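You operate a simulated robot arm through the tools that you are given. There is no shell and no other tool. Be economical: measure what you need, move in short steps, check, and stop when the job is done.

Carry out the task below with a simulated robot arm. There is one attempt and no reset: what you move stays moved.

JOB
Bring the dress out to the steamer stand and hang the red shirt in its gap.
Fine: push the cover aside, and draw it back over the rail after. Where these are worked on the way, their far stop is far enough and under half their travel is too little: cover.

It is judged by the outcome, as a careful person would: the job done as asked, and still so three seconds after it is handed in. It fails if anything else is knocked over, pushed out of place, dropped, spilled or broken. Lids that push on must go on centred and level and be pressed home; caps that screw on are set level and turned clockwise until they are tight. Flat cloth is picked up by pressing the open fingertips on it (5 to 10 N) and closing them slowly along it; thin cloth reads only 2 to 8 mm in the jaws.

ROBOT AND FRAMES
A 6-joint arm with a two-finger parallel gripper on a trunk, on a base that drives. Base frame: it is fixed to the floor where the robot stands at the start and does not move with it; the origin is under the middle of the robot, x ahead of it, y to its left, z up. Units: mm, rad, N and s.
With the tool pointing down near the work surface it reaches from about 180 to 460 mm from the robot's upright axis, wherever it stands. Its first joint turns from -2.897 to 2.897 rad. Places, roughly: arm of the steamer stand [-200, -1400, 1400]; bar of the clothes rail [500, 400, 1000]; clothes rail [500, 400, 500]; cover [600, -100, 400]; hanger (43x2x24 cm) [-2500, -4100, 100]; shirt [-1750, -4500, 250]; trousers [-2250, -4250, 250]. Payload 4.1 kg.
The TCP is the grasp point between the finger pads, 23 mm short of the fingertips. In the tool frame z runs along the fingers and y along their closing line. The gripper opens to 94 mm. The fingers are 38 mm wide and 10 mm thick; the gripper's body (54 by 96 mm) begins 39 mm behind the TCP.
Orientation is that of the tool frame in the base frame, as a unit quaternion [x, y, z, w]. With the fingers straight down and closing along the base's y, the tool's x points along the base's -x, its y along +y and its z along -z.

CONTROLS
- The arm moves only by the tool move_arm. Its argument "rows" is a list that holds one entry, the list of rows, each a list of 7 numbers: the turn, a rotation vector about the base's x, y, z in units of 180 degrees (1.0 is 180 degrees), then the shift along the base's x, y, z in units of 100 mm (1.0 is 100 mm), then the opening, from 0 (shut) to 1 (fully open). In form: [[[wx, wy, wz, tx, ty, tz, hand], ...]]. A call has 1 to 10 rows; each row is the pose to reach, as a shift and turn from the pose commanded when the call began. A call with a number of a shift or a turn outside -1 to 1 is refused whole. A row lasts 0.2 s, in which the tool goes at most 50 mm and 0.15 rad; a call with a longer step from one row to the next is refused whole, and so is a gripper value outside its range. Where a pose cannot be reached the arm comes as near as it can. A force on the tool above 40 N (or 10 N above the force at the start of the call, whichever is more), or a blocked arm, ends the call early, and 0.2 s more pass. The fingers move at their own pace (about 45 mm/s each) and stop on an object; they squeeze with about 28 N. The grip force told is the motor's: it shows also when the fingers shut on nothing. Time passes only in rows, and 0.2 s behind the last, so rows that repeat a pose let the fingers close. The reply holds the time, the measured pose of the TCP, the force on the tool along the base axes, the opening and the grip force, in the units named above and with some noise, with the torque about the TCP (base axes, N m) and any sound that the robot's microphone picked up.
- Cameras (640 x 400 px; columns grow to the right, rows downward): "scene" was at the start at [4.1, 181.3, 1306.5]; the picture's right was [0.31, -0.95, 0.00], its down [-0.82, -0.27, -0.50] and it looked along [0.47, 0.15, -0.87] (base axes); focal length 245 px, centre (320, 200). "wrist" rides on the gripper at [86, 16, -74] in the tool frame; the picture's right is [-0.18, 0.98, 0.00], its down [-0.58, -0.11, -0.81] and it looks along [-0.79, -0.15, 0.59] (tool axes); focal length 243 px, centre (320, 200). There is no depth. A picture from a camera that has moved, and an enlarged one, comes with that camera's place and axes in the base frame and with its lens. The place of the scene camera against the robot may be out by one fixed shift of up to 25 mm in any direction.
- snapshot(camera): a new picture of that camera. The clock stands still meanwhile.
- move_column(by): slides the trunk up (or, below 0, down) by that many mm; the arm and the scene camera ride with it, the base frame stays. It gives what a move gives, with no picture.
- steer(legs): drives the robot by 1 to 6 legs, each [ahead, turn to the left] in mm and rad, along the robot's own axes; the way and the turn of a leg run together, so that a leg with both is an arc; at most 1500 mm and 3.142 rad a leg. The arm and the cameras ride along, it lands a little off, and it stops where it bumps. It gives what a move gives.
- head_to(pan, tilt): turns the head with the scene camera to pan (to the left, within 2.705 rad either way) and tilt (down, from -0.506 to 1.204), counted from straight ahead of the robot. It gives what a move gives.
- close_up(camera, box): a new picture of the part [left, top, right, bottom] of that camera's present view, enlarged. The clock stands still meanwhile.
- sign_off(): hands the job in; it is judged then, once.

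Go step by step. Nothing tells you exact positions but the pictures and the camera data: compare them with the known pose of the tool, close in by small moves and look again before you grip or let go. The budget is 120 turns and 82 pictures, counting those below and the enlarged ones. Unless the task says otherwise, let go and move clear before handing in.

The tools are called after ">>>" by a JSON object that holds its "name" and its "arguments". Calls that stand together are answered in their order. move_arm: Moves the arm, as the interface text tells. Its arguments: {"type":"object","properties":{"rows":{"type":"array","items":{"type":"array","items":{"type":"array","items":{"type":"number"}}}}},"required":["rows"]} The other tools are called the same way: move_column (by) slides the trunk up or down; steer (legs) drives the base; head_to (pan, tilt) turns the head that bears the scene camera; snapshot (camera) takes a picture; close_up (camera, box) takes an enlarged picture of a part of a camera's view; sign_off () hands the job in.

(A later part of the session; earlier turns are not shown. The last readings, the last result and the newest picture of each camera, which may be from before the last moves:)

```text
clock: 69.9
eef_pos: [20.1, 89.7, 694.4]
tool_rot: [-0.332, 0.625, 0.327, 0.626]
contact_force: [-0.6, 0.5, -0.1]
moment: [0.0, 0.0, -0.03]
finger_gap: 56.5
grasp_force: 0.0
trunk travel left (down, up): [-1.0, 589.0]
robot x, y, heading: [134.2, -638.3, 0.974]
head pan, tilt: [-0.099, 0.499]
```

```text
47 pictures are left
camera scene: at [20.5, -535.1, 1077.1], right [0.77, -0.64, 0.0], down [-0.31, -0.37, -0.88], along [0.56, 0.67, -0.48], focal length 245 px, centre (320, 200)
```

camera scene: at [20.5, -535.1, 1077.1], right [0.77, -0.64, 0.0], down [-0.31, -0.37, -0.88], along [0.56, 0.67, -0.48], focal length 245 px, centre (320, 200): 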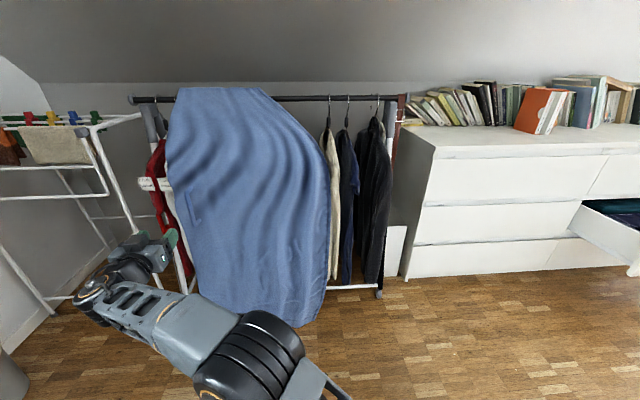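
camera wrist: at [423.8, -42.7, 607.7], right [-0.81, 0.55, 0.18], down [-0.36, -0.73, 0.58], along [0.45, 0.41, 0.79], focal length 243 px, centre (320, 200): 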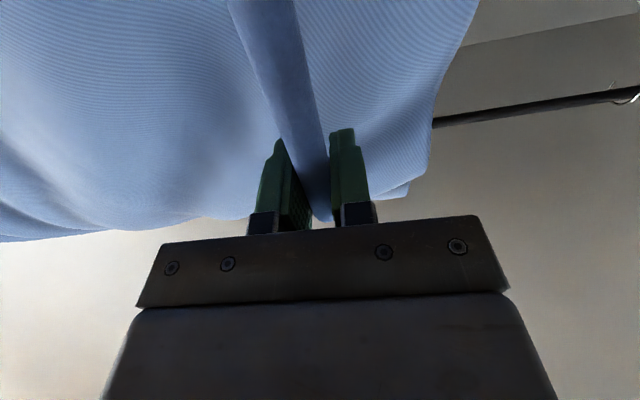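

The cover stays put. Now I'll bring the tool sideways to the robot's middle (free space) and raise the trunk to neck height.

>>> {"name": "move_arm", "arguments": {"rows": [[[0, 0, 0, 0.3, -0.2, 0, 0.64], [0, 0, 0, 0.6, -0.4, 0, 0.64], [0, 0, 0, 0.825, -0.565, 0, 0.64]]]}}

>>> {"name": "move_arm", "arguments": {"rows": [[[0, 0, 0, 0.3, -0.2, 0, 0.64], [0, 0, 0, 0.6, -0.4, 0, 0.64], [0, 0, 0, 0.825, -0.565, 0, 0.64]]]}}

>>> {"name": "move_arm", "arguments": {"rows": [[[0, 0, 0, 0.3, -0.2, 0, 0.64], [0, 0, 0, 0.6, -0.4, 0, 0.64], [0, 0, 0, 0.825, -0.565, 0, 0.64]]]}}

>>> {"name": "move_arm", "arguments": {"rows": [[[0, 0, 0, 0.3, -0.2, 0, 0.64], [0, 0, 0, 0.6, -0.4, 0, 0.64], [0, 0, 0, 0.825, -0.565, 0, 0.64]]]}}

>>> {"name": "move_column", "arguments": {"by": 195}}

```text
clock: 70.7
eef_pos: [102.0, 32.4, 695.3]
tool_rot: [-0.334, 0.625, 0.329, 0.625]
contact_force: [-0.5, 0.4, -0.8]
moment: [0.0, -0.01, -0.03]
finger_gap: 60.2
grasp_force: 0.0
trunk travel left (down, up): [-1.0, 589.0]
robot x, y, heading: [131.8, -640.0, 0.979]
head pan, tilt: [-0.099, 0.499]
```

```text
clock: 71.5
eef_pos: [187.8, -26.1, 694.1]
tool_rot: [-0.334, 0.625, 0.329, 0.625]
contact_force: [-0.2, -0.5, -0.5]
moment: [0.02, 0.0, 0.0]
finger_gap: 60.3
grasp_force: 0.1
trunk travel left (down, up): [-1.0, 589.0]
robot x, y, heading: [135.6, -643.6, 0.974]
head pan, tilt: [-0.099, 0.499]
```

```text
clock: 72.3
eef_pos: [268.0, -81.3, 696.9]
tool_rot: [-0.332, 0.625, 0.328, 0.625]
contact_force: [-0.3, 0.6, -1.7]
moment: [0.02, -0.02, -0.01]
finger_gap: 60.1
grasp_force: 0.0
trunk travel left (down, up): [-1.0, 589.0]
robot x, y, heading: [134.4, -641.0, 0.975]
head pan, tilt: [-0.099, 0.499]
```

```text
clock: 73.1
eef_pos: [349.0, -137.6, 695.7]
tool_rot: [-0.335, 0.625, 0.328, 0.625]
contact_force: [0.5, -0.1, 0.6]
moment: [0.0, 0.0, 0.02]
finger_gap: 60.4
grasp_force: 0.0
trunk travel left (down, up): [-1.0, 589.0]
robot x, y, heading: [134.3, -644.4, 0.973]
head pan, tilt: [-0.099, 0.499]
```

```text
clock: 75.2
eef_pos: [348.9, -137.8, 890.6]
tool_rot: [-0.332, 0.625, 0.328, 0.625]
contact_force: [-0.1, 0.6, -0.8]
moment: [0.0, 0.0, 0.02]
finger_gap: 59.9
grasp_force: 0.1
trunk travel left (down, up): [-196.0, 394.0]
robot x, y, heading: [132.7, -643.9, 0.976]
head pan, tilt: [-0.099, 0.499]
```

I'll shift the base to line up with the dress's neck, stopping about 150 mm short of it, and look.

>>> {"name": "steer", "arguments": {"legs": [[0, -1.57], [150, 0], [0, 1.565], [310, 0]]}}

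>>> {"name": "snapshot", "arguments": {"camera": "scene"}}

>>> {"name": "snapshot", "arguments": {"camera": "wrist"}}

```text
clock: 85.9
eef_pos: [672.1, 28.9, 890.7]
tool_rot: [-0.324, 0.63, 0.32, 0.63]
contact_force: [0.5, 0.2, 0.8]
moment: [0.04, 0.01, 0.0]
finger_gap: 60.2
grasp_force: 0.1
trunk travel left (down, up): [-196.0, 394.0]
robot x, y, heading: [439.4, -468.6, 0.945]
head pan, tilt: [-0.099, 0.499]
```

```text
46 pictures are left
camera scene: at [332.5, -358.6, 1272.1], right [0.75, -0.66, 0.0], down [-0.32, -0.36, -0.88], along [0.58, 0.66, -0.48], focal length 245 px, centre (320, 200)
```

scene: 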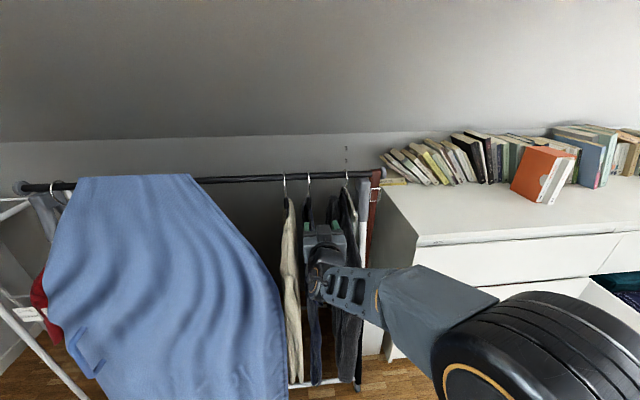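

```text
45 pictures are left
camera wrist: at [615.6, -22.7, 803.7], right [-0.8, 0.58, 0.18], down [-0.39, -0.71, 0.58], along [0.46, 0.4, 0.79], focal length 243 px, centre (320, 200)
```

wrist: 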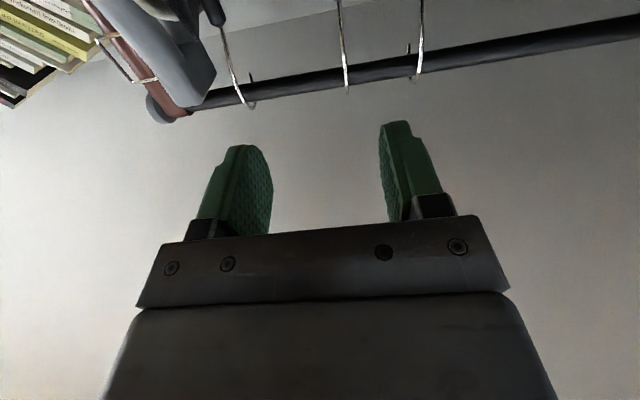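

The hooks are visible from below: the dress's hook is the middle one, about 20 mm left of the tool axis. I'll zoom the scene to judge the height against the sleeve.

>>> {"name": "close_up", "arguments": {"camera": "scene", "box": [260, 160, 390, 290]}}

```text
3.08 times, centred on (325, 225) of scene
camera zoom: at [332.5, -358.6, 1272.1], right [0.75, -0.66, 0.0], down [-0.32, -0.36, -0.88], along [0.58, 0.66, -0.48], focal length 753 px, centre (305, 123)
```

zoom: 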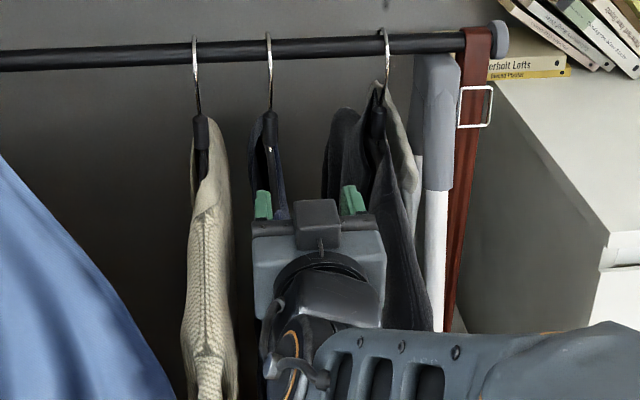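

Heights and depth are still uncertain by a few cm. I'll advance 80 mm with a 20 mm left correction and re-triangulate from the wrist camera.

>>> {"name": "move_arm", "arguments": {"rows": [[[0, 0, 0, -0.08, 0.25, 0, 0.64], [0, 0, 0, 0.1, 0.5, 0, 0.64], [0, 0, 0, 0.31, 0.77, 0, 0.64], [0, 0, 0, 0.31, 0.77, 0, 0.64]]]}}

>>> {"name": "snapshot", "arguments": {"camera": "wrist"}}

>>> {"name": "close_up", "arguments": {"camera": "scene", "box": [260, 160, 390, 290]}}

```text
clock: 86.9
eef_pos: [700.1, 105.3, 888.2]
tool_rot: [-0.323, 0.63, 0.319, 0.63]
contact_force: [0.0, 0.0, 0.3]
moment: [0.01, 0.01, 0.05]
finger_gap: 60.0
grasp_force: 0.0
trunk travel left (down, up): [-196.0, 394.0]
robot x, y, heading: [444.7, -465.8, 0.943]
head pan, tilt: [-0.099, 0.499]
```

```text
43 pictures are left
camera wrist: at [644.1, 53.0, 802.6], right [-0.8, 0.58, 0.18], down [-0.39, -0.71, 0.58], along [0.46, 0.4, 0.79], focal length 243 px, centre (320, 200)
```

wrist: 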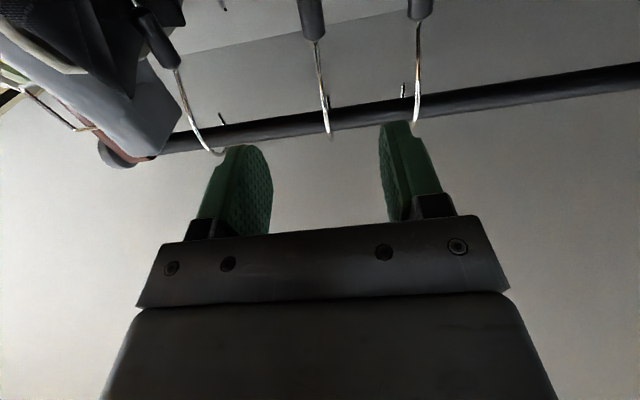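

```text
3.08 times, centred on (325, 225) of scene
camera zoom: at [332.6, -358.5, 1272.1], right [0.75, -0.66, 0.0], down [-0.32, -0.36, -0.88], along [0.58, 0.66, -0.48], focal length 753 px, centre (305, 123)
```

zoom: 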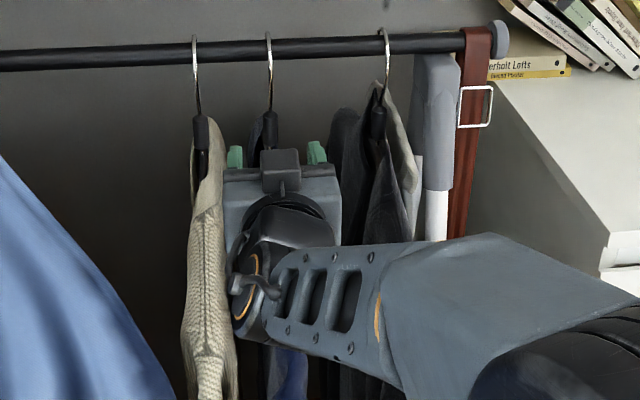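

Two wrist views put the bar at z≈948, the dress's grip sleeve top at z≈875, 130 mm ahead and laterally centred. I'll lower 22 mm, go ahead 95 mm and check.

>>> {"name": "move_arm", "arguments": {"rows": [[[0, 0, 0, 0, 0, -0.22, 0.64], [0, 0, 0, 0.18, 0.25, -0.22, 0.64], [0, 0, 0, 0.36, 0.5, -0.22, 0.64], [0, 0, 0, 0.557, 0.77, -0.22, 0.64], [0, 0, 0, 0.557, 0.77, -0.22, 0.64]]]}}

>>> {"name": "snapshot", "arguments": {"camera": "wrist"}}

>>> {"name": "close_up", "arguments": {"camera": "scene", "box": [260, 160, 390, 290]}}

```text
clock: 87.8
eef_pos: [741.6, 164.0, 868.4]
tool_rot: [-0.328, 0.632, 0.321, 0.624]
contact_force: [-8.4, -11.5, 11.9]
moment: [-1.97, 1.62, 0.1]
finger_gap: 60.3
grasp_force: 0.1
trunk travel left (down, up): [-196.0, 394.0]
robot x, y, heading: [439.9, -467.4, 0.948]
head pan, tilt: [-0.099, 0.499]
stopped in row 4: the force on the tool passed its limit at 73 N (the readings are from after the stop); the commanded pose is now the measured one
```

```text
41 pictures are left
camera wrist: at [684.9, 111.5, 782.4], right [-0.8, 0.57, 0.18], down [-0.38, -0.71, 0.59], along [0.47, 0.41, 0.78], focal length 243 px, centre (320, 200)
```

wrist: 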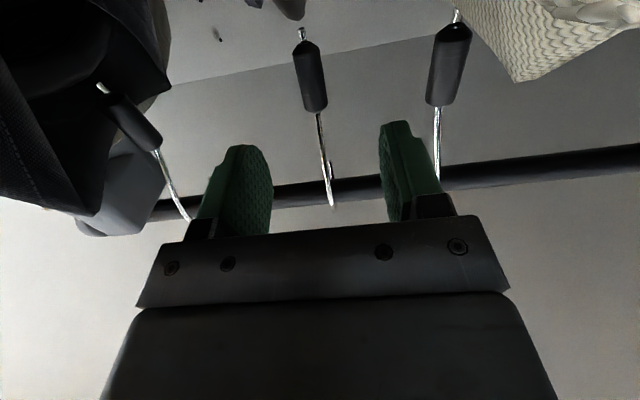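

```text
3.08 times, centred on (325, 225) of scene
camera zoom: at [331.1, -360.7, 1272.4], right [0.75, -0.66, 0.0], down [-0.32, -0.36, -0.88], along [0.58, 0.66, -0.48], focal length 753 px, centre (305, 123)
```

zoom: 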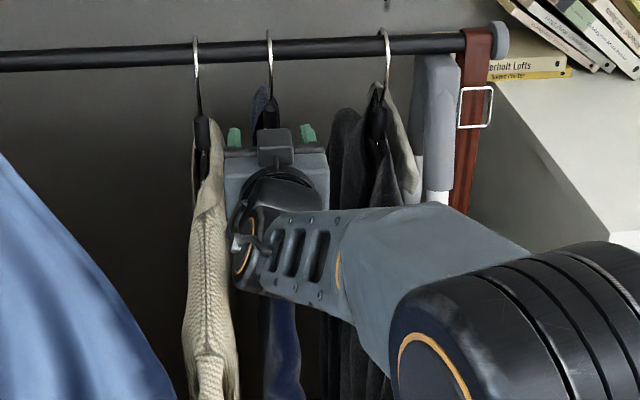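

The wrist-camera housing under the gripper touched the dress's shoulder. I'll back off and pitch the tool 30° nose-down so the housing clears, then come in again.

>>> {"name": "move_arm", "arguments": {"rows": [[[0, 0, 0, -0.2, -0.28, 0.1, 0.64], [0, 0, 0, -0.4, -0.54, 0.2, 0.64], [-0.034, 0.0245, 0, -0.4, -0.54, 0.25, 0.64], [-0.068, 0.049, 0, -0.4, -0.54, 0.25, 0.64], [-0.102, 0.0733, 0, -0.4, -0.54, 0.25, 0.64], [-0.1352, 0.0977, 0, -0.4, -0.54, 0.25, 0.64], [-0.1352, 0.0977, 0, -0.4, -0.54, 0.25, 0.64]]]}}

>>> {"name": "snapshot", "arguments": {"camera": "wrist"}}

>>> {"name": "close_up", "arguments": {"camera": "scene", "box": [260, 160, 390, 290]}}

```text
clock: 89.4
eef_pos: [704.4, 110.6, 889.7]
tool_rot: [-0.399, 0.774, 0.225, 0.438]
contact_force: [0.0, 0.4, 0.5]
moment: [-0.01, 0.03, -0.04]
finger_gap: 60.1
grasp_force: 0.0
trunk travel left (down, up): [-196.0, 394.0]
robot x, y, heading: [441.2, -468.1, 0.952]
head pan, tilt: [-0.099, 0.499]
```

```text
39 pictures are left
camera wrist: at [628.5, 32.7, 854.5], right [-0.75, 0.65, 0.16], down [-0.14, -0.38, 0.91], along [0.65, 0.66, 0.38], focal length 243 px, centre (320, 200)
```

wrist: 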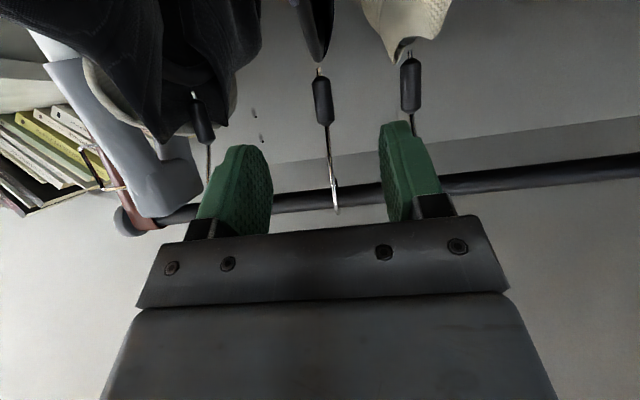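

```text
3.08 times, centred on (325, 225) of scene
camera zoom: at [332.5, -358.6, 1272.1], right [0.75, -0.66, 0.0], down [-0.32, -0.36, -0.88], along [0.58, 0.66, -0.48], focal length 753 px, centre (305, 123)
```

zoom: 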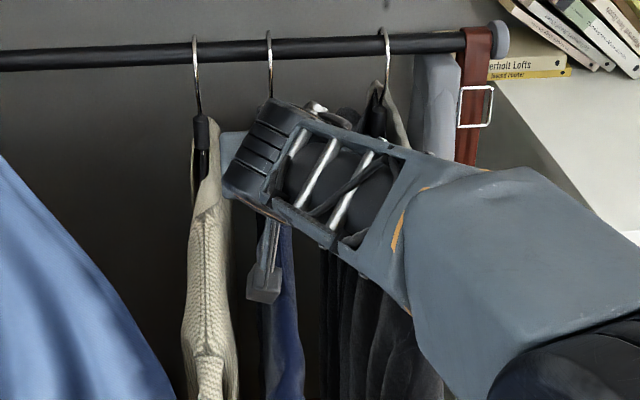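

The pitched view is clear: the sleeve spans z 836–875, 119 mm ahead and about 3 mm right. Going in.

>>> {"name": "move_arm", "arguments": {"rows": [[[0, 0, 0, 0.18, 0.24, -0.04, 0.64], [0, 0, 0, 0.36, 0.48, -0.1, 0.64], [0, 0, 0, 0.54, 0.72, -0.18, 0.64], [0, 0, 0, 0.63, 0.84, -0.23, 0.64], [0, 0, 0, 0.715, 0.95, -0.28, 0.64], [0, 0, 0, 0.715, 0.95, -0.28, 0.64]]]}}

>>> {"name": "snapshot", "arguments": {"camera": "wrist"}}

```text
clock: 90.8
eef_pos: [774.0, 205.9, 861.1]
tool_rot: [-0.399, 0.773, 0.225, 0.438]
contact_force: [-2.3, -1.3, -2.8]
moment: [0.11, -0.1, -0.01]
finger_gap: 60.2
grasp_force: 0.1
trunk travel left (down, up): [-196.0, 394.0]
robot x, y, heading: [441.7, -468.7, 0.948]
head pan, tilt: [-0.099, 0.499]
```

```text
37 pictures are left
camera wrist: at [698.8, 126.6, 825.2], right [-0.75, 0.65, 0.16], down [-0.14, -0.38, 0.91], along [0.65, 0.66, 0.37], focal length 243 px, centre (320, 200)
```

wrist: 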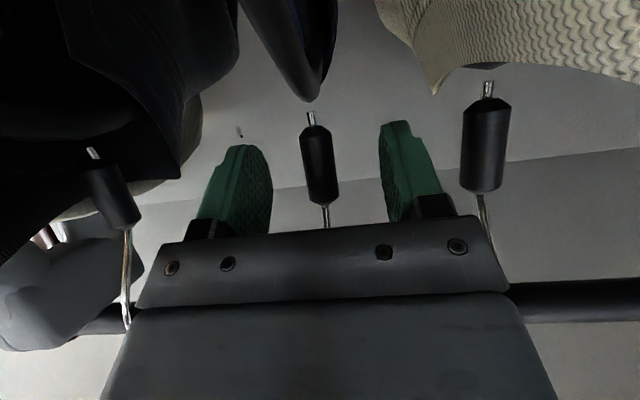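

The sleeve sits between the pads. Closing on it.

>>> {"name": "move_arm", "arguments": {"rows": [[[0, 0, 0, 0, 0, 0, 0.4], [0, 0, 0, 0, 0, 0, 0.2], [0, 0, 0, 0, 0, 0, 0], [0, 0, 0, 0, 0, 0, 0], [0, 0, 0, 0, 0, 0, 0]]]}}

>>> {"name": "snapshot", "arguments": {"camera": "wrist"}}

```text
clock: 92.0
eef_pos: [775.5, 204.2, 862.7]
tool_rot: [-0.398, 0.774, 0.225, 0.439]
contact_force: [-0.1, -4.6, -0.4]
moment: [0.37, -0.07, -0.01]
finger_gap: 16.8
grasp_force: 28.0
trunk travel left (down, up): [-196.0, 394.0]
robot x, y, heading: [440.0, -470.7, 0.949]
head pan, tilt: [-0.099, 0.499]
```

```text
36 pictures are left
camera wrist: at [699.2, 126.1, 826.0], right [-0.75, 0.65, 0.16], down [-0.14, -0.38, 0.91], along [0.65, 0.66, 0.38], focal length 243 px, centre (320, 200)
```

wrist: 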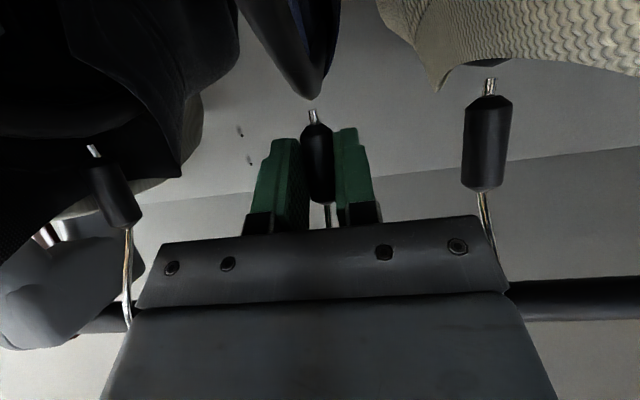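

Gripped (16.8 mm). Lift 38 mm and look.

>>> {"name": "move_arm", "arguments": {"rows": [[[0, 0, 0, 0, 0, 0.1, 0], [0, 0, 0, 0, 0, 0.2, 0], [0, 0, 0, 0, 0, 0.3, 0], [0, 0, 0, 0, 0, 0.38, 0], [0, 0, 0, 0, 0, 0.38, 0]]]}}

>>> {"name": "close_up", "arguments": {"camera": "scene", "box": [260, 140, 390, 240]}}

>>> {"name": "snapshot", "arguments": {"camera": "wrist"}}

```text
clock: 93.2
eef_pos: [775.1, 205.1, 892.8]
tool_rot: [-0.401, 0.778, 0.219, 0.432]
contact_force: [-1.4, -2.4, -5.5]
moment: [0.12, -0.06, 0.02]
finger_gap: 17.0
grasp_force: 28.1
trunk travel left (down, up): [-196.0, 394.0]
robot x, y, heading: [440.8, -470.1, 0.949]
head pan, tilt: [-0.099, 0.499]
stopped in row 5: the force on the tool passed its limit at 41 N (the readings are from after the stop); the commanded pose is now the measured one
```

```text
4.00 times, centred on (325, 190) of scene
camera zoom: at [332.4, -358.7, 1272.4], right [0.75, -0.66, 0.0], down [-0.32, -0.36, -0.88], along [0.58, 0.66, -0.48], focal length 979 px, centre (300, 240)
```

zoom: 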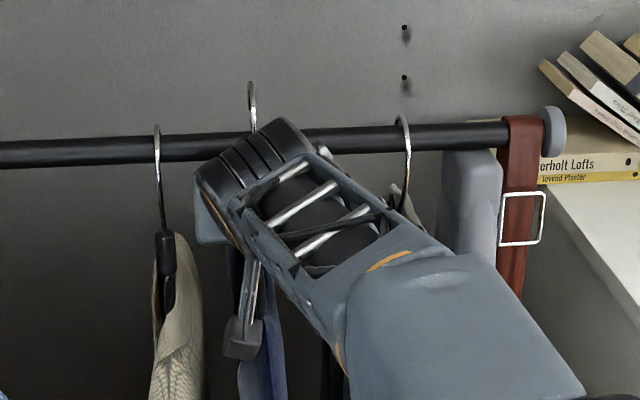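

```text
34 pictures are left
camera wrist: at [699.2, 125.9, 857.8], right [-0.74, 0.65, 0.15], down [-0.13, -0.36, 0.92], along [0.66, 0.66, 0.36], focal length 243 px, centre (320, 200)
```

wrist: 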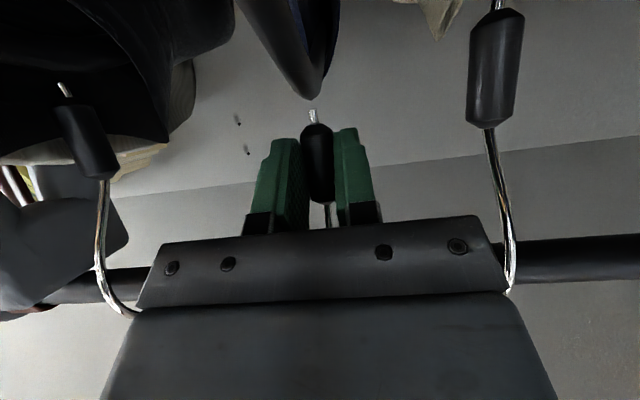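

The hook is about 30–35 mm up and the gripper top touches the bar. I'll draw back slowly, rising a bit as it comes free.

>>> {"name": "move_arm", "arguments": {"rows": [[[0, 0, 0, -0.035, -0.05, 0, 0], [0, 0, 0, -0.06, -0.08, 0.03, 0], [0, 0, 0, -0.08, -0.11, 0.07, 0], [0, 0, 0, -0.11, -0.16, 0.1, 0], [0, 0, 0, -0.17, -0.24, 0.1, 0], [0, 0, 0, -0.23, -0.32, 0.1, 0]]]}}

>>> {"name": "close_up", "arguments": {"camera": "scene", "box": [260, 140, 390, 240]}}

```text
clock: 94.5
eef_pos: [752.9, 174.1, 901.8]
tool_rot: [-0.401, 0.776, 0.221, 0.433]
contact_force: [0.0, 0.3, -4.2]
moment: [-0.05, 0.04, 0.01]
finger_gap: 16.9
grasp_force: 27.8
trunk travel left (down, up): [-196.0, 394.0]
robot x, y, heading: [439.8, -472.2, 0.946]
head pan, tilt: [-0.099, 0.499]
```

```text
4.00 times, centred on (325, 190) of scene
camera zoom: at [332.5, -358.6, 1272.1], right [0.75, -0.66, 0.0], down [-0.32, -0.36, -0.88], along [0.58, 0.66, -0.48], focal length 979 px, centre (300, 240)
```

zoom: 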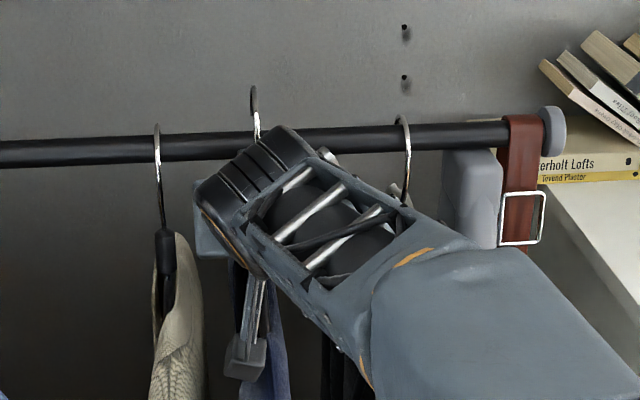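

The hook came free of the bar with only the dress's weight on the tool. Backing the base out with the dress.

>>> {"name": "steer", "arguments": {"legs": [[-400, 0]]}}

>>> {"name": "snapshot", "arguments": {"camera": "scene"}}

```text
clock: 97.0
eef_pos: [516.9, -150.2, 902.0]
tool_rot: [-0.403, 0.776, 0.222, 0.432]
contact_force: [-0.5, -0.2, -4.3]
moment: [-0.05, 0.02, -0.02]
finger_gap: 16.8
grasp_force: 28.0
trunk travel left (down, up): [-196.0, 394.0]
robot x, y, heading: [207.7, -793.5, 0.95]
head pan, tilt: [-0.099, 0.499]
```

```text
32 pictures are left
camera scene: at [99.2, -684.2, 1272.1], right [0.75, -0.66, 0.0], down [-0.31, -0.36, -0.88], along [0.58, 0.66, -0.48], focal length 245 px, centre (320, 200)
```

scene: 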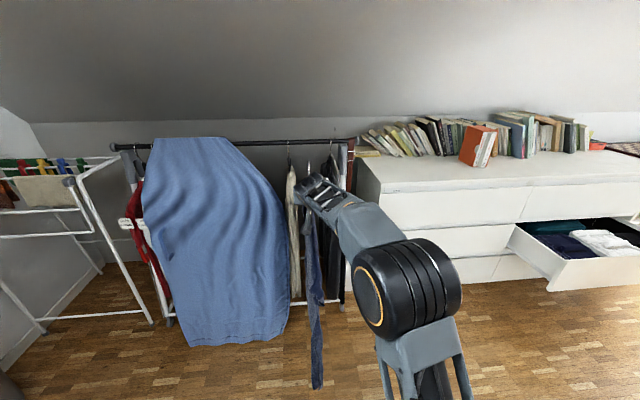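

The dress is out and clear. For the drive I'll pull the arm in and up, and raise the trunk.

>>> {"name": "move_arm", "arguments": {"rows": [[[0, 0, 0, -0.15, -0.2, 0.1, 0], [0, 0, 0, -0.3, -0.4, 0.15, 0], [0, 0, 0, -0.45, -0.6, 0.2, 0], [0, 0, 0, -0.58, -0.81, 0.3, 0]]]}}

>>> {"name": "move_arm", "arguments": {"rows": [[[0, 0, 0, -0.15, -0.2, 0.1, 0], [0, 0, 0, -0.3, -0.4, 0.15, 0], [0, 0, 0, -0.45, -0.6, 0.2, 0], [0, 0, 0, -0.58, -0.81, 0.3, 0]]]}}

>>> {"name": "move_column", "arguments": {"by": 390}}

>>> {"name": "head_to", "arguments": {"pan": -2.5, "tilt": 0.4}}

>>> {"name": "snapshot", "arguments": {"camera": "scene"}}

```text
clock: 98.0
eef_pos: [458.5, -231.8, 931.4]
tool_rot: [-0.403, 0.777, 0.221, 0.431]
contact_force: [-0.2, -0.2, -4.6]
moment: [-0.04, 0.08, 0.02]
finger_gap: 16.7
grasp_force: 28.2
trunk travel left (down, up): [-196.0, 394.0]
robot x, y, heading: [205.7, -794.7, 0.956]
head pan, tilt: [-0.099, 0.499]
```

```text
clock: 99.0
eef_pos: [400.3, -313.0, 961.7]
tool_rot: [-0.403, 0.776, 0.222, 0.432]
contact_force: [-0.4, 0.8, -4.3]
moment: [-0.06, 0.03, -0.04]
finger_gap: 17.0
grasp_force: 28.1
trunk travel left (down, up): [-196.0, 394.0]
robot x, y, heading: [208.4, -794.6, 0.955]
head pan, tilt: [-0.099, 0.499]
```

```text
clock: 102.8
eef_pos: [400.0, -312.9, 1352.7]
tool_rot: [-0.403, 0.776, 0.222, 0.432]
contact_force: [0.2, -0.7, -4.0]
moment: [-0.04, 0.03, 0.02]
finger_gap: 16.7
grasp_force: 28.1
trunk travel left (down, up): [-586.0, 4.0]
robot x, y, heading: [208.1, -795.3, 0.954]
head pan, tilt: [-0.099, 0.499]
```

```text
clock: 105.0
eef_pos: [401.7, -312.5, 1351.4]
tool_rot: [-0.402, 0.776, 0.221, 0.433]
contact_force: [-0.2, 0.0, -4.1]
moment: [-0.03, 0.04, 0.02]
finger_gap: 16.9
grasp_force: 27.7
trunk travel left (down, up): [-586.0, 4.0]
robot x, y, heading: [211.4, -797.4, 0.952]
head pan, tilt: [-2.499, 0.4]
```

```text
31 pictures are left
camera scene: at [41.5, -845.5, 1671.3], right [-1.0, -0.02, 0.0], down [-0.01, 0.39, -0.92], along [0.02, -0.92, -0.39], focal length 245 px, centre (320, 200)
```

scene: 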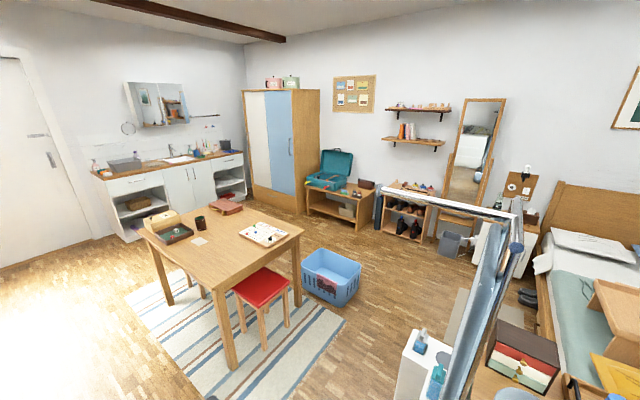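

The steamer rod runs from about (-305, -1291) to its knob at (-104, -1433) at z≈1442, parallel to the rail. I'll pull in the arm 100 mm more and turn the base half round on the spot.

>>> {"name": "move_arm", "arguments": {"rows": [[[0, 0, 0, -0.15, -0.2, 0, 0], [0, 0, 0, -0.3, -0.4, 0, 0], [0, 0, 0, -0.45, -0.6, 0, 0], [0, 0, 0, -0.58, -0.81, 0, 0]]]}}

>>> {"name": "steer", "arguments": {"legs": [[0, 1.57], [0, 1.57]]}}

>>> {"name": "head_to", "arguments": {"pan": -0.1, "tilt": 0.5}}

>>> {"name": "snapshot", "arguments": {"camera": "scene"}}

>>> {"name": "snapshot", "arguments": {"camera": "wrist"}}

```text
clock: 106.0
eef_pos: [341.2, -396.5, 1353.4]
tool_rot: [-0.402, 0.776, 0.221, 0.432]
contact_force: [-0.8, -0.3, -3.4]
moment: [-0.04, 0.04, -0.01]
finger_gap: 16.8
grasp_force: 28.6
trunk travel left (down, up): [-586.0, 4.0]
robot x, y, heading: [213.1, -795.3, 0.95]
head pan, tilt: [-2.499, 0.4]
```

```text
clock: 113.9
eef_pos: [58.0, -1186.5, 1352.9]
tool_rot: [0.785, 0.384, -0.438, 0.211]
contact_force: [0.2, 0.7, -3.4]
moment: [0.12, 0.08, -0.03]
finger_gap: 23.5
grasp_force: 28.4
trunk travel left (down, up): [-586.0, 4.0]
robot x, y, heading: [209.7, -793.4, -2.237]
head pan, tilt: [-2.499, 0.4]
```

```text
clock: 116.1
eef_pos: [57.3, -1186.0, 1353.2]
tool_rot: [0.785, 0.383, -0.438, 0.21]
contact_force: [0.2, 1.3, -3.2]
moment: [0.08, 0.08, -0.03]
finger_gap: 23.3
grasp_force: 28.6
trunk travel left (down, up): [-586.0, 4.0]
robot x, y, heading: [207.1, -794.7, -2.241]
head pan, tilt: [-0.099, 0.499]
```

```text
30 pictures are left
camera scene: at [314.4, -922.4, 1662.1], right [-0.72, 0.69, 0.0], down [0.33, 0.34, -0.88], along [-0.61, -0.63, -0.48], focal length 245 px, centre (320, 200)
```

scene: 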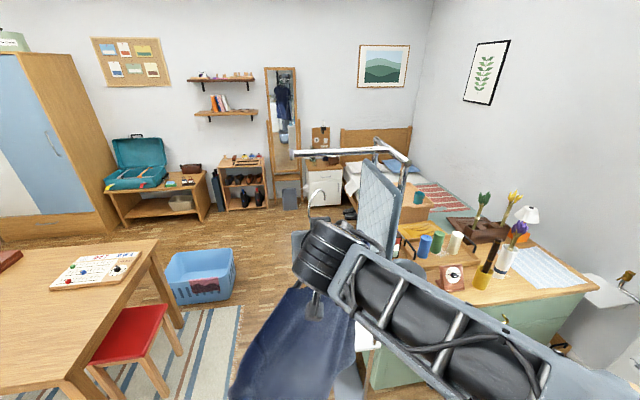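

```text
29 pictures are left
camera wrist: at [137.1, -1110.5, 1318.3], right [0.71, -0.68, 0.15], down [0.15, 0.36, 0.92], along [-0.68, -0.63, 0.36], focal length 243 px, centre (320, 200)
```

wrist: 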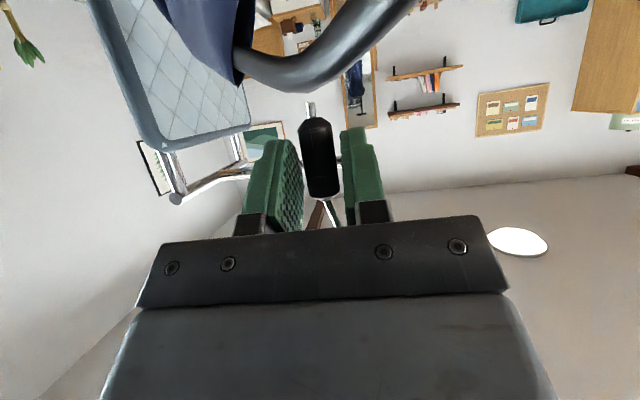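

The dress seems to have twisted in the grip (gap went from 17 to 23 mm). I'll zoom in to see how it hangs.

>>> {"name": "close_up", "arguments": {"camera": "scene", "box": [220, 120, 430, 400]}}

```text
1.43 times, centred on (325, 260) of scene
camera zoom: at [314.4, -922.4, 1662.1], right [-0.72, 0.69, 0.0], down [0.33, 0.34, -0.88], along [-0.61, -0.63, -0.48], focal length 350 px, centre (313, 114)
```

zoom: 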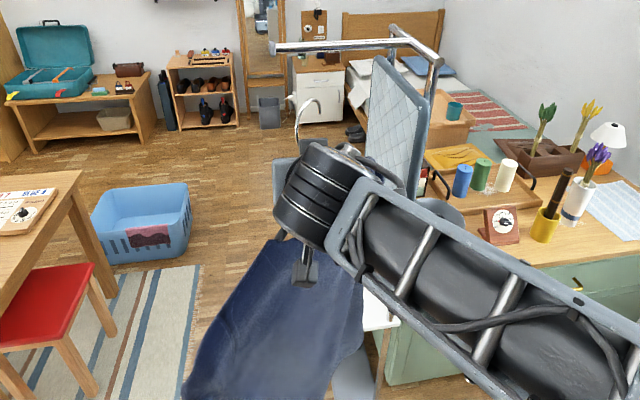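

The hanger has turned 90° in the grip (it sits stably on the sleeve's other flats), with the hook tip now to the tool's right. I can compensate by yawing the tool 90° right with the arm; I'll back up first for room.

>>> {"name": "steer", "arguments": {"legs": [[-220, 0.05]]}}

>>> {"name": "move_arm", "arguments": {"rows": [[[0, 0, -0.042, -0.05, -0.07, 0, 0], [0, 0, -0.084, -0.1, -0.14, 0, 0], [0, 0, -0.126, -0.15, -0.21, 0, 0], [0, 0, -0.168, -0.2, -0.28, 0, 0], [0, 0, -0.21, -0.25, -0.35, 0, 0], [0, 0, -0.252, -0.3, -0.42, 0, 0], [0, 0, -0.294, -0.35, -0.49, 0, 0], [0, 0, -0.336, -0.4, -0.56, 0, 0], [0, 0, -0.378, -0.45, -0.63, 0, 0], [0, 0, -0.42, -0.5, -0.7, 0, 0]]]}}

>>> {"name": "snapshot", "arguments": {"camera": "scene"}}

```text
clock: 117.8
eef_pos: [211.4, -1016.0, 1354.4]
tool_rot: [0.776, 0.403, -0.432, 0.222]
contact_force: [0.1, 0.1, -3.6]
moment: [-0.12, -0.2, 0.01]
finger_gap: 23.4
grasp_force: 28.0
trunk travel left (down, up): [-586.0, 4.0]
robot x, y, heading: [338.3, -617.1, -2.191]
head pan, tilt: [-0.099, 0.499]
```

```text
clock: 120.0
eef_pos: [158.2, -1088.6, 1352.9]
tool_rot: [0.86, -0.158, -0.477, -0.09]
contact_force: [0.2, 0.1, -4.3]
moment: [0.2, 0.0, 0.01]
finger_gap: 20.4
grasp_force: 27.8
trunk travel left (down, up): [-586.0, 4.0]
robot x, y, heading: [338.6, -617.7, -2.19]
head pan, tilt: [-0.099, 0.499]
```

```text
27 pictures are left
camera scene: at [452.1, -741.6, 1662.0], right [-0.75, 0.66, 0.0], down [0.31, 0.36, -0.88], along [-0.58, -0.66, -0.48], focal length 245 px, centre (320, 200)
```

scene: 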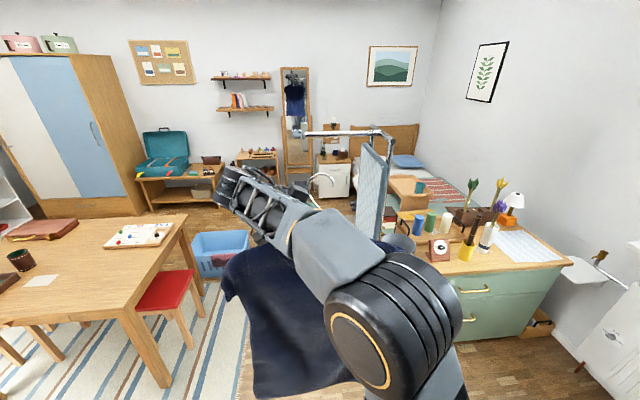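

The gap changed again, so the hanger turns fairly loosely in the pads. I'll look closely at the hook from both cameras.

>>> {"name": "close_up", "arguments": {"camera": "scene", "box": [210, 120, 410, 400]}}

>>> {"name": "snapshot", "arguments": {"camera": "wrist"}}

```text
1.43 times, centred on (310, 260) of scene
camera zoom: at [452.1, -741.6, 1662.0], right [-0.75, 0.66, 0.0], down [0.31, 0.36, -0.88], along [-0.58, -0.66, -0.48], focal length 350 px, centre (334, 114)
```

zoom: 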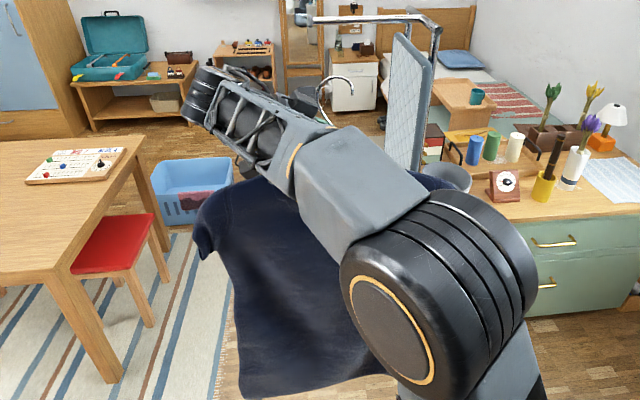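

```text
25 pictures are left
camera wrist: at [254.6, -1143.0, 1318.1], right [-0.44, -0.88, 0.15], down [0.39, -0.04, 0.92], along [-0.81, 0.47, 0.36], focal length 243 px, centre (320, 200)
```

wrist: 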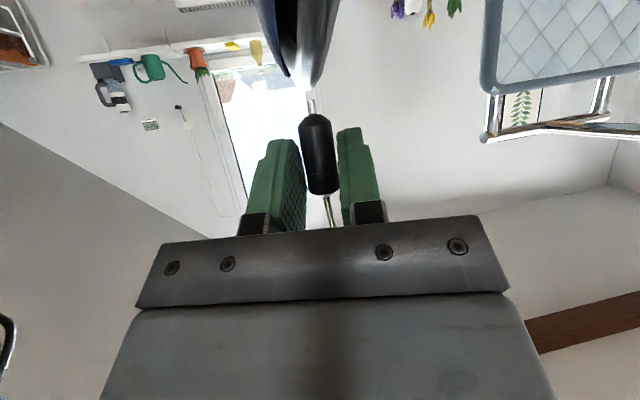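

The dress kept its world orientation while the tool yawed: the hanger is again in line with the tool, but pointing along 2.77 rad instead of the needed -2.19. I'll test whether a slow yaw carries it along.

>>> {"name": "move_arm", "arguments": {"rows": [[[0, 0, 0.005, 0, 0, 0, 0], [0, 0, 0.015, 0, 0, 0, 0], [0, 0, 0.03, 0, 0, 0, 0], [0, 0, 0.045, 0, 0, 0, 0], [0, 0, 0.06, 0, 0, 0, 0], [0, 0, 0.075, 0, 0, 0, 0], [0, 0, 0.09, 0, 0, 0, 0], [0, 0, 0.105, 0, 0, 0, 0], [0, 0, 0.12, 0, 0, 0, 0], [0, 0, 0.13, 0, 0, 0, 0]]]}}

>>> {"name": "snapshot", "arguments": {"camera": "wrist"}}

```text
clock: 122.2
eef_pos: [158.2, -1086.9, 1351.9]
tool_rot: [0.874, 0.021, -0.486, 0.009]
contact_force: [-0.2, 0.6, -2.8]
moment: [-0.03, -0.03, -0.01]
finger_gap: 16.9
grasp_force: 27.6
trunk travel left (down, up): [-586.0, 4.0]
robot x, y, heading: [339.3, -620.5, -2.185]
head pan, tilt: [-0.099, 0.499]
```

```text
24 pictures are left
camera wrist: at [268.4, -1098.2, 1318.0], right [-0.05, -0.99, 0.15], down [0.37, 0.12, 0.92], along [-0.93, 0.1, 0.36], focal length 243 px, centre (320, 200)
```

wrist: 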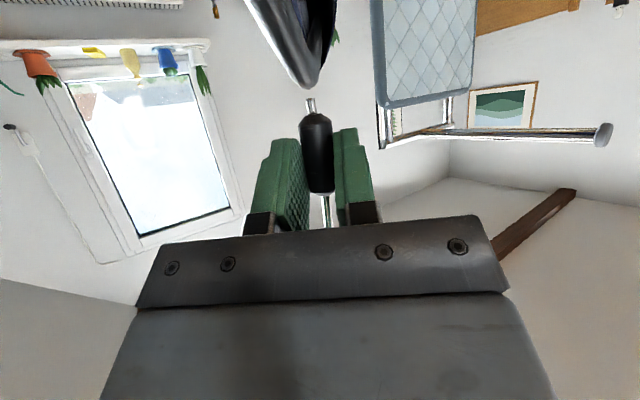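

Slow yaw carries it, and the gap is back to 16.9 mm (flats seated). Continue slowly back to facing the rod.

>>> {"name": "move_arm", "arguments": {"rows": [[[0, 0, 0.005, 0, 0, 0, 0], [0, 0, 0.018, 0, 0, 0, 0], [0, 0, 0.034, 0, 0, 0, 0], [0, 0, 0.05, 0, 0, 0, 0], [0, 0, 0.066, 0, 0, 0, 0], [0, 0, 0.082, 0, 0, 0, 0], [0, 0, 0.098, 0, 0, 0, 0], [0, 0, 0.114, 0, 0, 0, 0], [0, 0, 0.13, 0, 0, 0, 0], [0, 0, 0.143, 0, 0, 0, 0]]]}}

>>> {"name": "move_arm", "arguments": {"rows": [[[0, 0, 0.005, 0, 0, 0, 0], [0, 0, 0.018, 0, 0, 0, 0], [0, 0, 0.034, 0, 0, 0, 0], [0, 0, 0.05, 0, 0, 0, 0], [0, 0, 0.066, 0, 0, 0, 0], [0, 0, 0.082, 0, 0, 0, 0], [0, 0, 0.098, 0, 0, 0, 0], [0, 0, 0.114, 0, 0, 0, 0], [0, 0, 0.13, 0, 0, 0, 0], [0, 0, 0.143, 0, 0, 0, 0]]]}}

>>> {"name": "snapshot", "arguments": {"camera": "wrist"}}

>>> {"name": "close_up", "arguments": {"camera": "scene", "box": [230, 110, 430, 300]}}

```text
clock: 124.4
eef_pos: [158.8, -1086.3, 1353.4]
tool_rot: [0.847, 0.216, -0.471, 0.118]
contact_force: [0.2, 0.5, -3.7]
moment: [0.02, -0.04, -0.03]
finger_gap: 16.7
grasp_force: 28.0
trunk travel left (down, up): [-586.0, 4.0]
robot x, y, heading: [340.8, -618.4, -2.186]
head pan, tilt: [-0.099, 0.499]
```

```text
clock: 126.6
eef_pos: [158.8, -1087.8, 1352.1]
tool_rot: [0.778, 0.399, -0.434, 0.219]
contact_force: [-0.5, 0.9, -4.4]
moment: [0.07, -0.04, -0.02]
finger_gap: 17.0
grasp_force: 28.2
trunk travel left (down, up): [-586.0, 4.0]
robot x, y, heading: [337.5, -618.6, -2.185]
head pan, tilt: [-0.099, 0.499]
```

```text
23 pictures are left
camera wrist: at [235.8, -1008.2, 1317.4], right [0.74, -0.65, 0.15], down [0.14, 0.37, 0.92], along [-0.66, -0.66, 0.36], focal length 243 px, centre (320, 200)
```

wrist: 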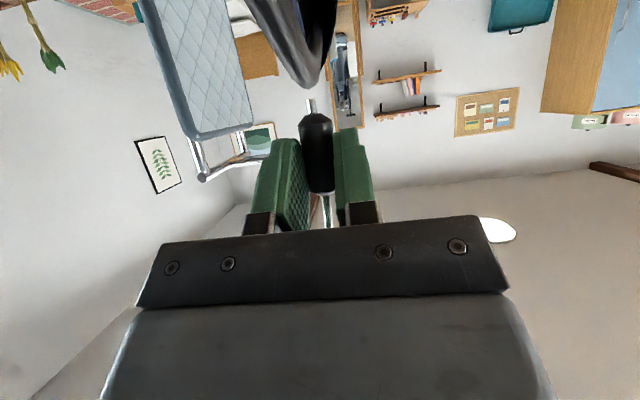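

```text
2.11 times, centred on (330, 205) of scene
camera zoom: at [452.3, -740.7, 1662.1], right [-0.75, 0.66, 0.0], down [0.31, 0.36, -0.88], along [-0.58, -0.66, -0.48], focal length 516 px, centre (299, 190)
```

zoom: 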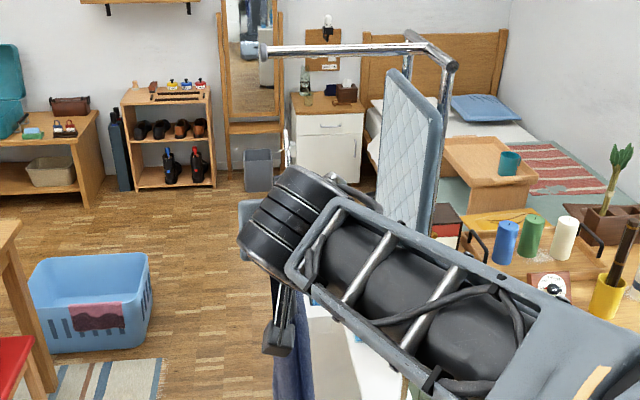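

The dress hangs edge-on and the tool faces the rod squarely. I'll shift the tool 82 mm right and 58 mm up, then drive ahead to about 120 mm short of the rod.

>>> {"name": "move_arm", "arguments": {"rows": [[[0, 0, 0, -0.1, 0.07, 0.1, 0], [0, 0, 0, -0.2, 0.14, 0.2, 0], [0, 0, 0, -0.3, 0.21, 0.3, 0], [0, 0, 0, -0.4, 0.285, 0.4, 0], [0, 0, 0, -0.55, 0.39, 0.5, 0], [0, 0, 0, -0.668, 0.476, 0.58, 0], [0, 0, 0, -0.668, 0.476, 0.58, 0]]]}}

>>> {"name": "steer", "arguments": {"legs": [[330, 0]]}}

>>> {"name": "snapshot", "arguments": {"camera": "wrist"}}

>>> {"name": "close_up", "arguments": {"camera": "scene", "box": [230, 110, 430, 300]}}

```text
clock: 128.2
eef_pos: [91.8, -1037.7, 1411.5]
tool_rot: [0.778, 0.398, -0.434, 0.219]
contact_force: [-0.1, 0.2, -3.9]
moment: [-0.02, -0.01, 0.01]
finger_gap: 17.0
grasp_force: 27.6
trunk travel left (down, up): [-586.0, 4.0]
robot x, y, heading: [341.4, -616.6, -2.192]
head pan, tilt: [-0.099, 0.499]
```

```text
clock: 130.3
eef_pos: [-88.6, -1300.6, 1412.1]
tool_rot: [0.776, 0.402, -0.433, 0.221]
contact_force: [-1.5, -1.2, -3.9]
moment: [0.0, -0.02, -0.03]
finger_gap: 16.8
grasp_force: 27.9
trunk travel left (down, up): [-586.0, 4.0]
robot x, y, heading: [156.9, -879.8, -2.179]
head pan, tilt: [-0.099, 0.499]
```

```text
21 pictures are left
camera wrist: at [-13.3, -1221.3, 1376.9], right [0.74, -0.65, 0.15], down [0.13, 0.37, 0.92], along [-0.65, -0.67, 0.36], focal length 243 px, centre (320, 200)
```

wrist: 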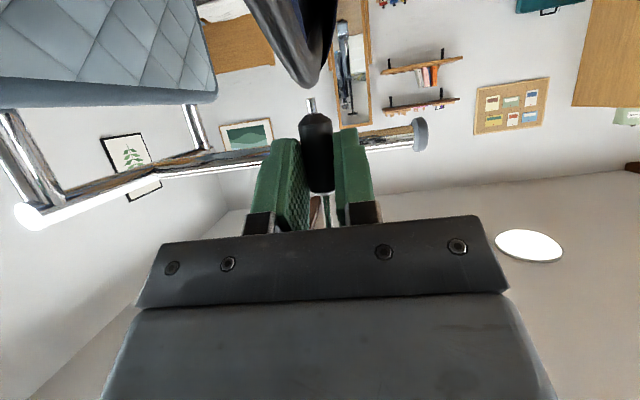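

```text
2.11 times, centred on (330, 205) of scene
camera zoom: at [269.5, -1000.9, 1662.1], right [-0.76, 0.65, 0.0], down [0.31, 0.36, -0.88], along [-0.57, -0.67, -0.48], focal length 516 px, centre (299, 190)
```

zoom: 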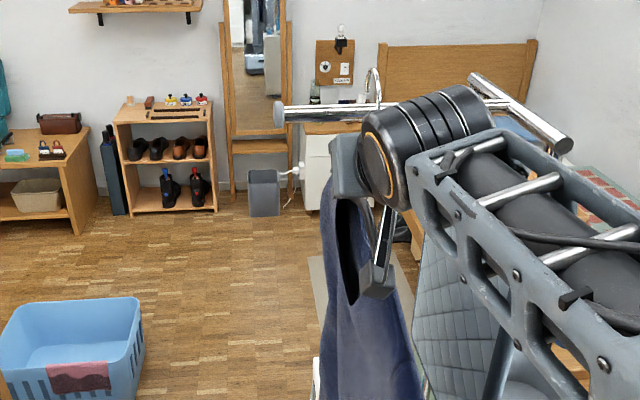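

The rod is about 160 mm ahead at z≈1425–1432, 89 mm from its knob in line with the tool, and the hook tip is above it. Driving 125 mm ahead and checking.

>>> {"name": "steer", "arguments": {"legs": [[125, 0]]}}

>>> {"name": "snapshot", "arguments": {"camera": "wrist"}}

>>> {"name": "close_up", "arguments": {"camera": "scene", "box": [270, 110, 450, 250]}}

```text
clock: 131.7
eef_pos: [-159.2, -1397.5, 1402.9]
tool_rot: [0.783, 0.403, -0.423, 0.214]
contact_force: [0.1, 1.1, -4.8]
moment: [0.01, 0.0, -0.01]
finger_gap: 16.8
grasp_force: 28.4
trunk travel left (down, up): [-586.0, 4.0]
robot x, y, heading: [87.9, -979.6, -2.181]
head pan, tilt: [-0.099, 0.499]
stopped in leg 1: the force on the tool passed its limit at 53 N (the readings are from after the stop); the commanded pose is now the measured one
```

```text
19 pictures are left
camera wrist: at [-81.0, -1317.1, 1371.5], right [0.74, -0.66, 0.15], down [0.12, 0.35, 0.93], along [-0.66, -0.67, 0.33], focal length 243 px, centre (320, 200)
```

wrist: 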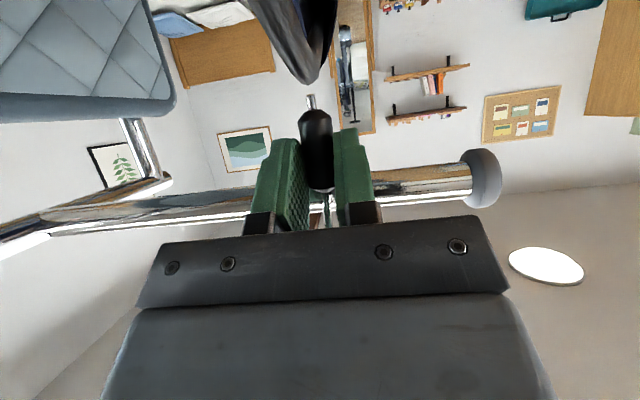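

```text
2.86 times, centred on (360, 180) of scene
camera zoom: at [201.1, -1098.6, 1662.5], right [-0.76, 0.65, 0.0], down [0.31, 0.36, -0.88], along [-0.57, -0.67, -0.48], focal length 700 px, centre (206, 257)
```

zoom: 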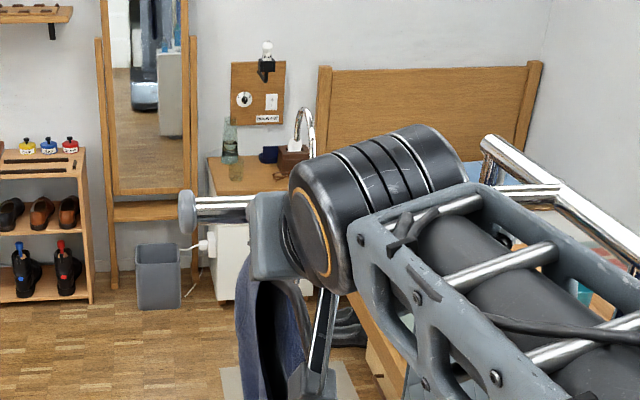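

The gripper itself met the rod since it came in too high: the rod is at z≈1417 and the hook only needs the tool about 50 mm below it, as on the rail. Back off 60 mm, lower to 1370, and look.

>>> {"name": "move_arm", "arguments": {"rows": [[[0, 0, 0, 0.09, 0.12, 0, 0], [0, 0, 0, 0.18, 0.25, 0, 0], [0, 0, 0, 0.27, 0.38, 0, 0], [0, 0, 0, 0.35, 0.49, 0, 0], [0, 0, 0, 0.35, 0.49, -0.1, 0], [0, 0, 0, 0.35, 0.49, -0.2, 0], [0, 0, 0, 0.35, 0.49, -0.31, 0], [0, 0, 0, 0.35, 0.49, -0.31, 0]]]}}

>>> {"name": "snapshot", "arguments": {"camera": "wrist"}}

>>> {"name": "close_up", "arguments": {"camera": "scene", "box": [290, 130, 410, 220]}}

```text
clock: 133.5
eef_pos: [-122.3, -1349.1, 1371.6]
tool_rot: [0.784, 0.403, -0.422, 0.213]
contact_force: [-0.8, 0.6, -4.0]
moment: [0.01, 0.01, -0.06]
finger_gap: 16.8
grasp_force: 28.5
trunk travel left (down, up): [-586.0, 4.0]
robot x, y, heading: [88.1, -975.7, -2.183]
head pan, tilt: [-0.099, 0.499]
```

```text
17 pictures are left
camera wrist: at [-45.2, -1269.7, 1339.8], right [0.74, -0.66, 0.15], down [0.12, 0.35, 0.93], along [-0.66, -0.67, 0.34], focal length 243 px, centre (320, 200)
```

wrist: 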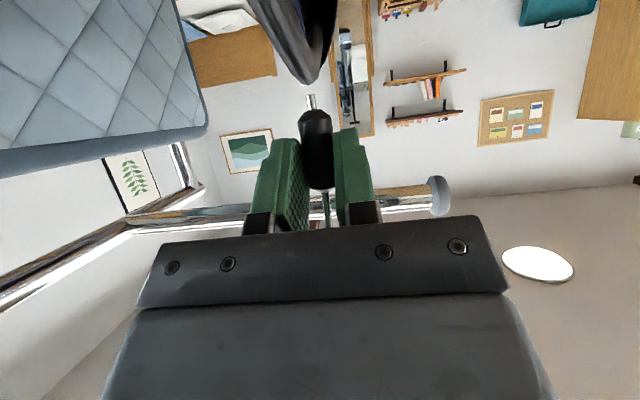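

```text
4.44 times, centred on (350, 175) of scene
camera zoom: at [200.4, -1099.7, 1662.1], right [-0.76, 0.65, 0.0], down [0.31, 0.36, -0.88], along [-0.57, -0.67, -0.48], focal length 1088 px, centre (187, 311)
```

zoom: 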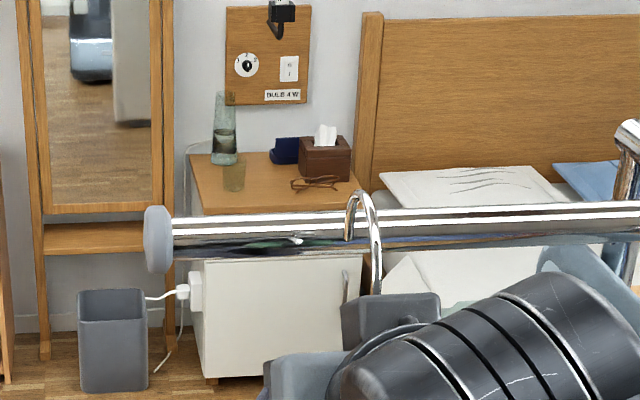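

The close-up shows the hook clearly, 67 mm short of the rod. I'll mirror the path used to unhook it from the rail: in above the rod, slightly descending.

>>> {"name": "move_arm", "arguments": {"rows": [[[-0.005, 0.004, 0, -0.08, -0.12, 0, 0], [-0.0105, 0.0075, 0, -0.169, -0.236, 0, 0], [-0.0105, 0.0075, 0, -0.23, -0.32, 0, 0], [-0.0105, 0.0075, 0, -0.279, -0.39, 0, 0], [-0.0105, 0.0075, 0, -0.311, -0.434, -0.035, 0], [-0.0105, 0.0075, 0, -0.332, -0.463, -0.07, 0], [-0.0105, 0.0075, 0, -0.355, -0.496, -0.1, 0], [-0.0105, 0.0075, 0, -0.39, -0.545, -0.1, 0]]]}}

>>> {"name": "close_up", "arguments": {"camera": "scene", "box": [290, 130, 410, 220]}}

```text
clock: 135.3
eef_pos: [-162.1, -1404.1, 1359.8]
tool_rot: [0.775, 0.4, -0.437, 0.221]
contact_force: [0.4, -0.3, -4.6]
moment: [0.03, -0.01, 0.01]
finger_gap: 16.7
grasp_force: 28.3
trunk travel left (down, up): [-586.0, 4.0]
robot x, y, heading: [85.8, -979.2, -2.179]
head pan, tilt: [-0.099, 0.499]
```

```text
4.44 times, centred on (350, 175) of scene
camera zoom: at [200.3, -1099.9, 1662.1], right [-0.76, 0.65, 0.0], down [0.31, 0.36, -0.88], along [-0.57, -0.67, -0.48], focal length 1088 px, centre (187, 311)
```

zoom: 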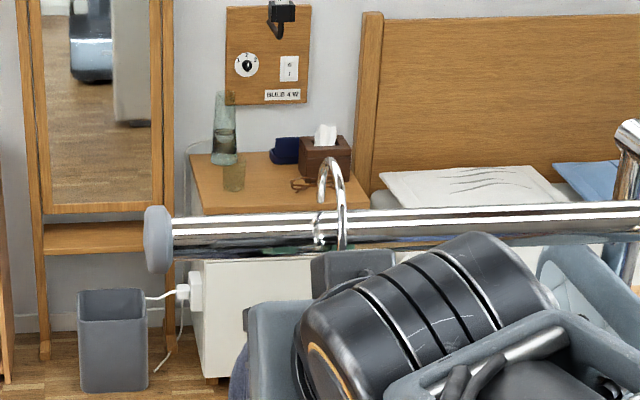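

The forces are only the dress's weight. Zoom closer to confirm that the tip is behind the rod.

>>> {"name": "close_up", "arguments": {"camera": "scene", "box": [336, 150, 366, 190]}}

```text
10.00 times, centred on (351, 170) of scene
camera zoom: at [200.3, -1099.9, 1662.1], right [-0.76, 0.65, 0.0], down [0.31, 0.36, -0.88], along [-0.57, -0.67, -0.48], focal length 2448 px, centre (10, 500)
```

zoom: 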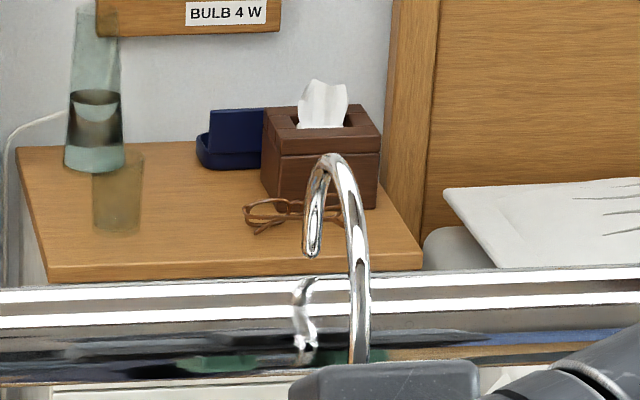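

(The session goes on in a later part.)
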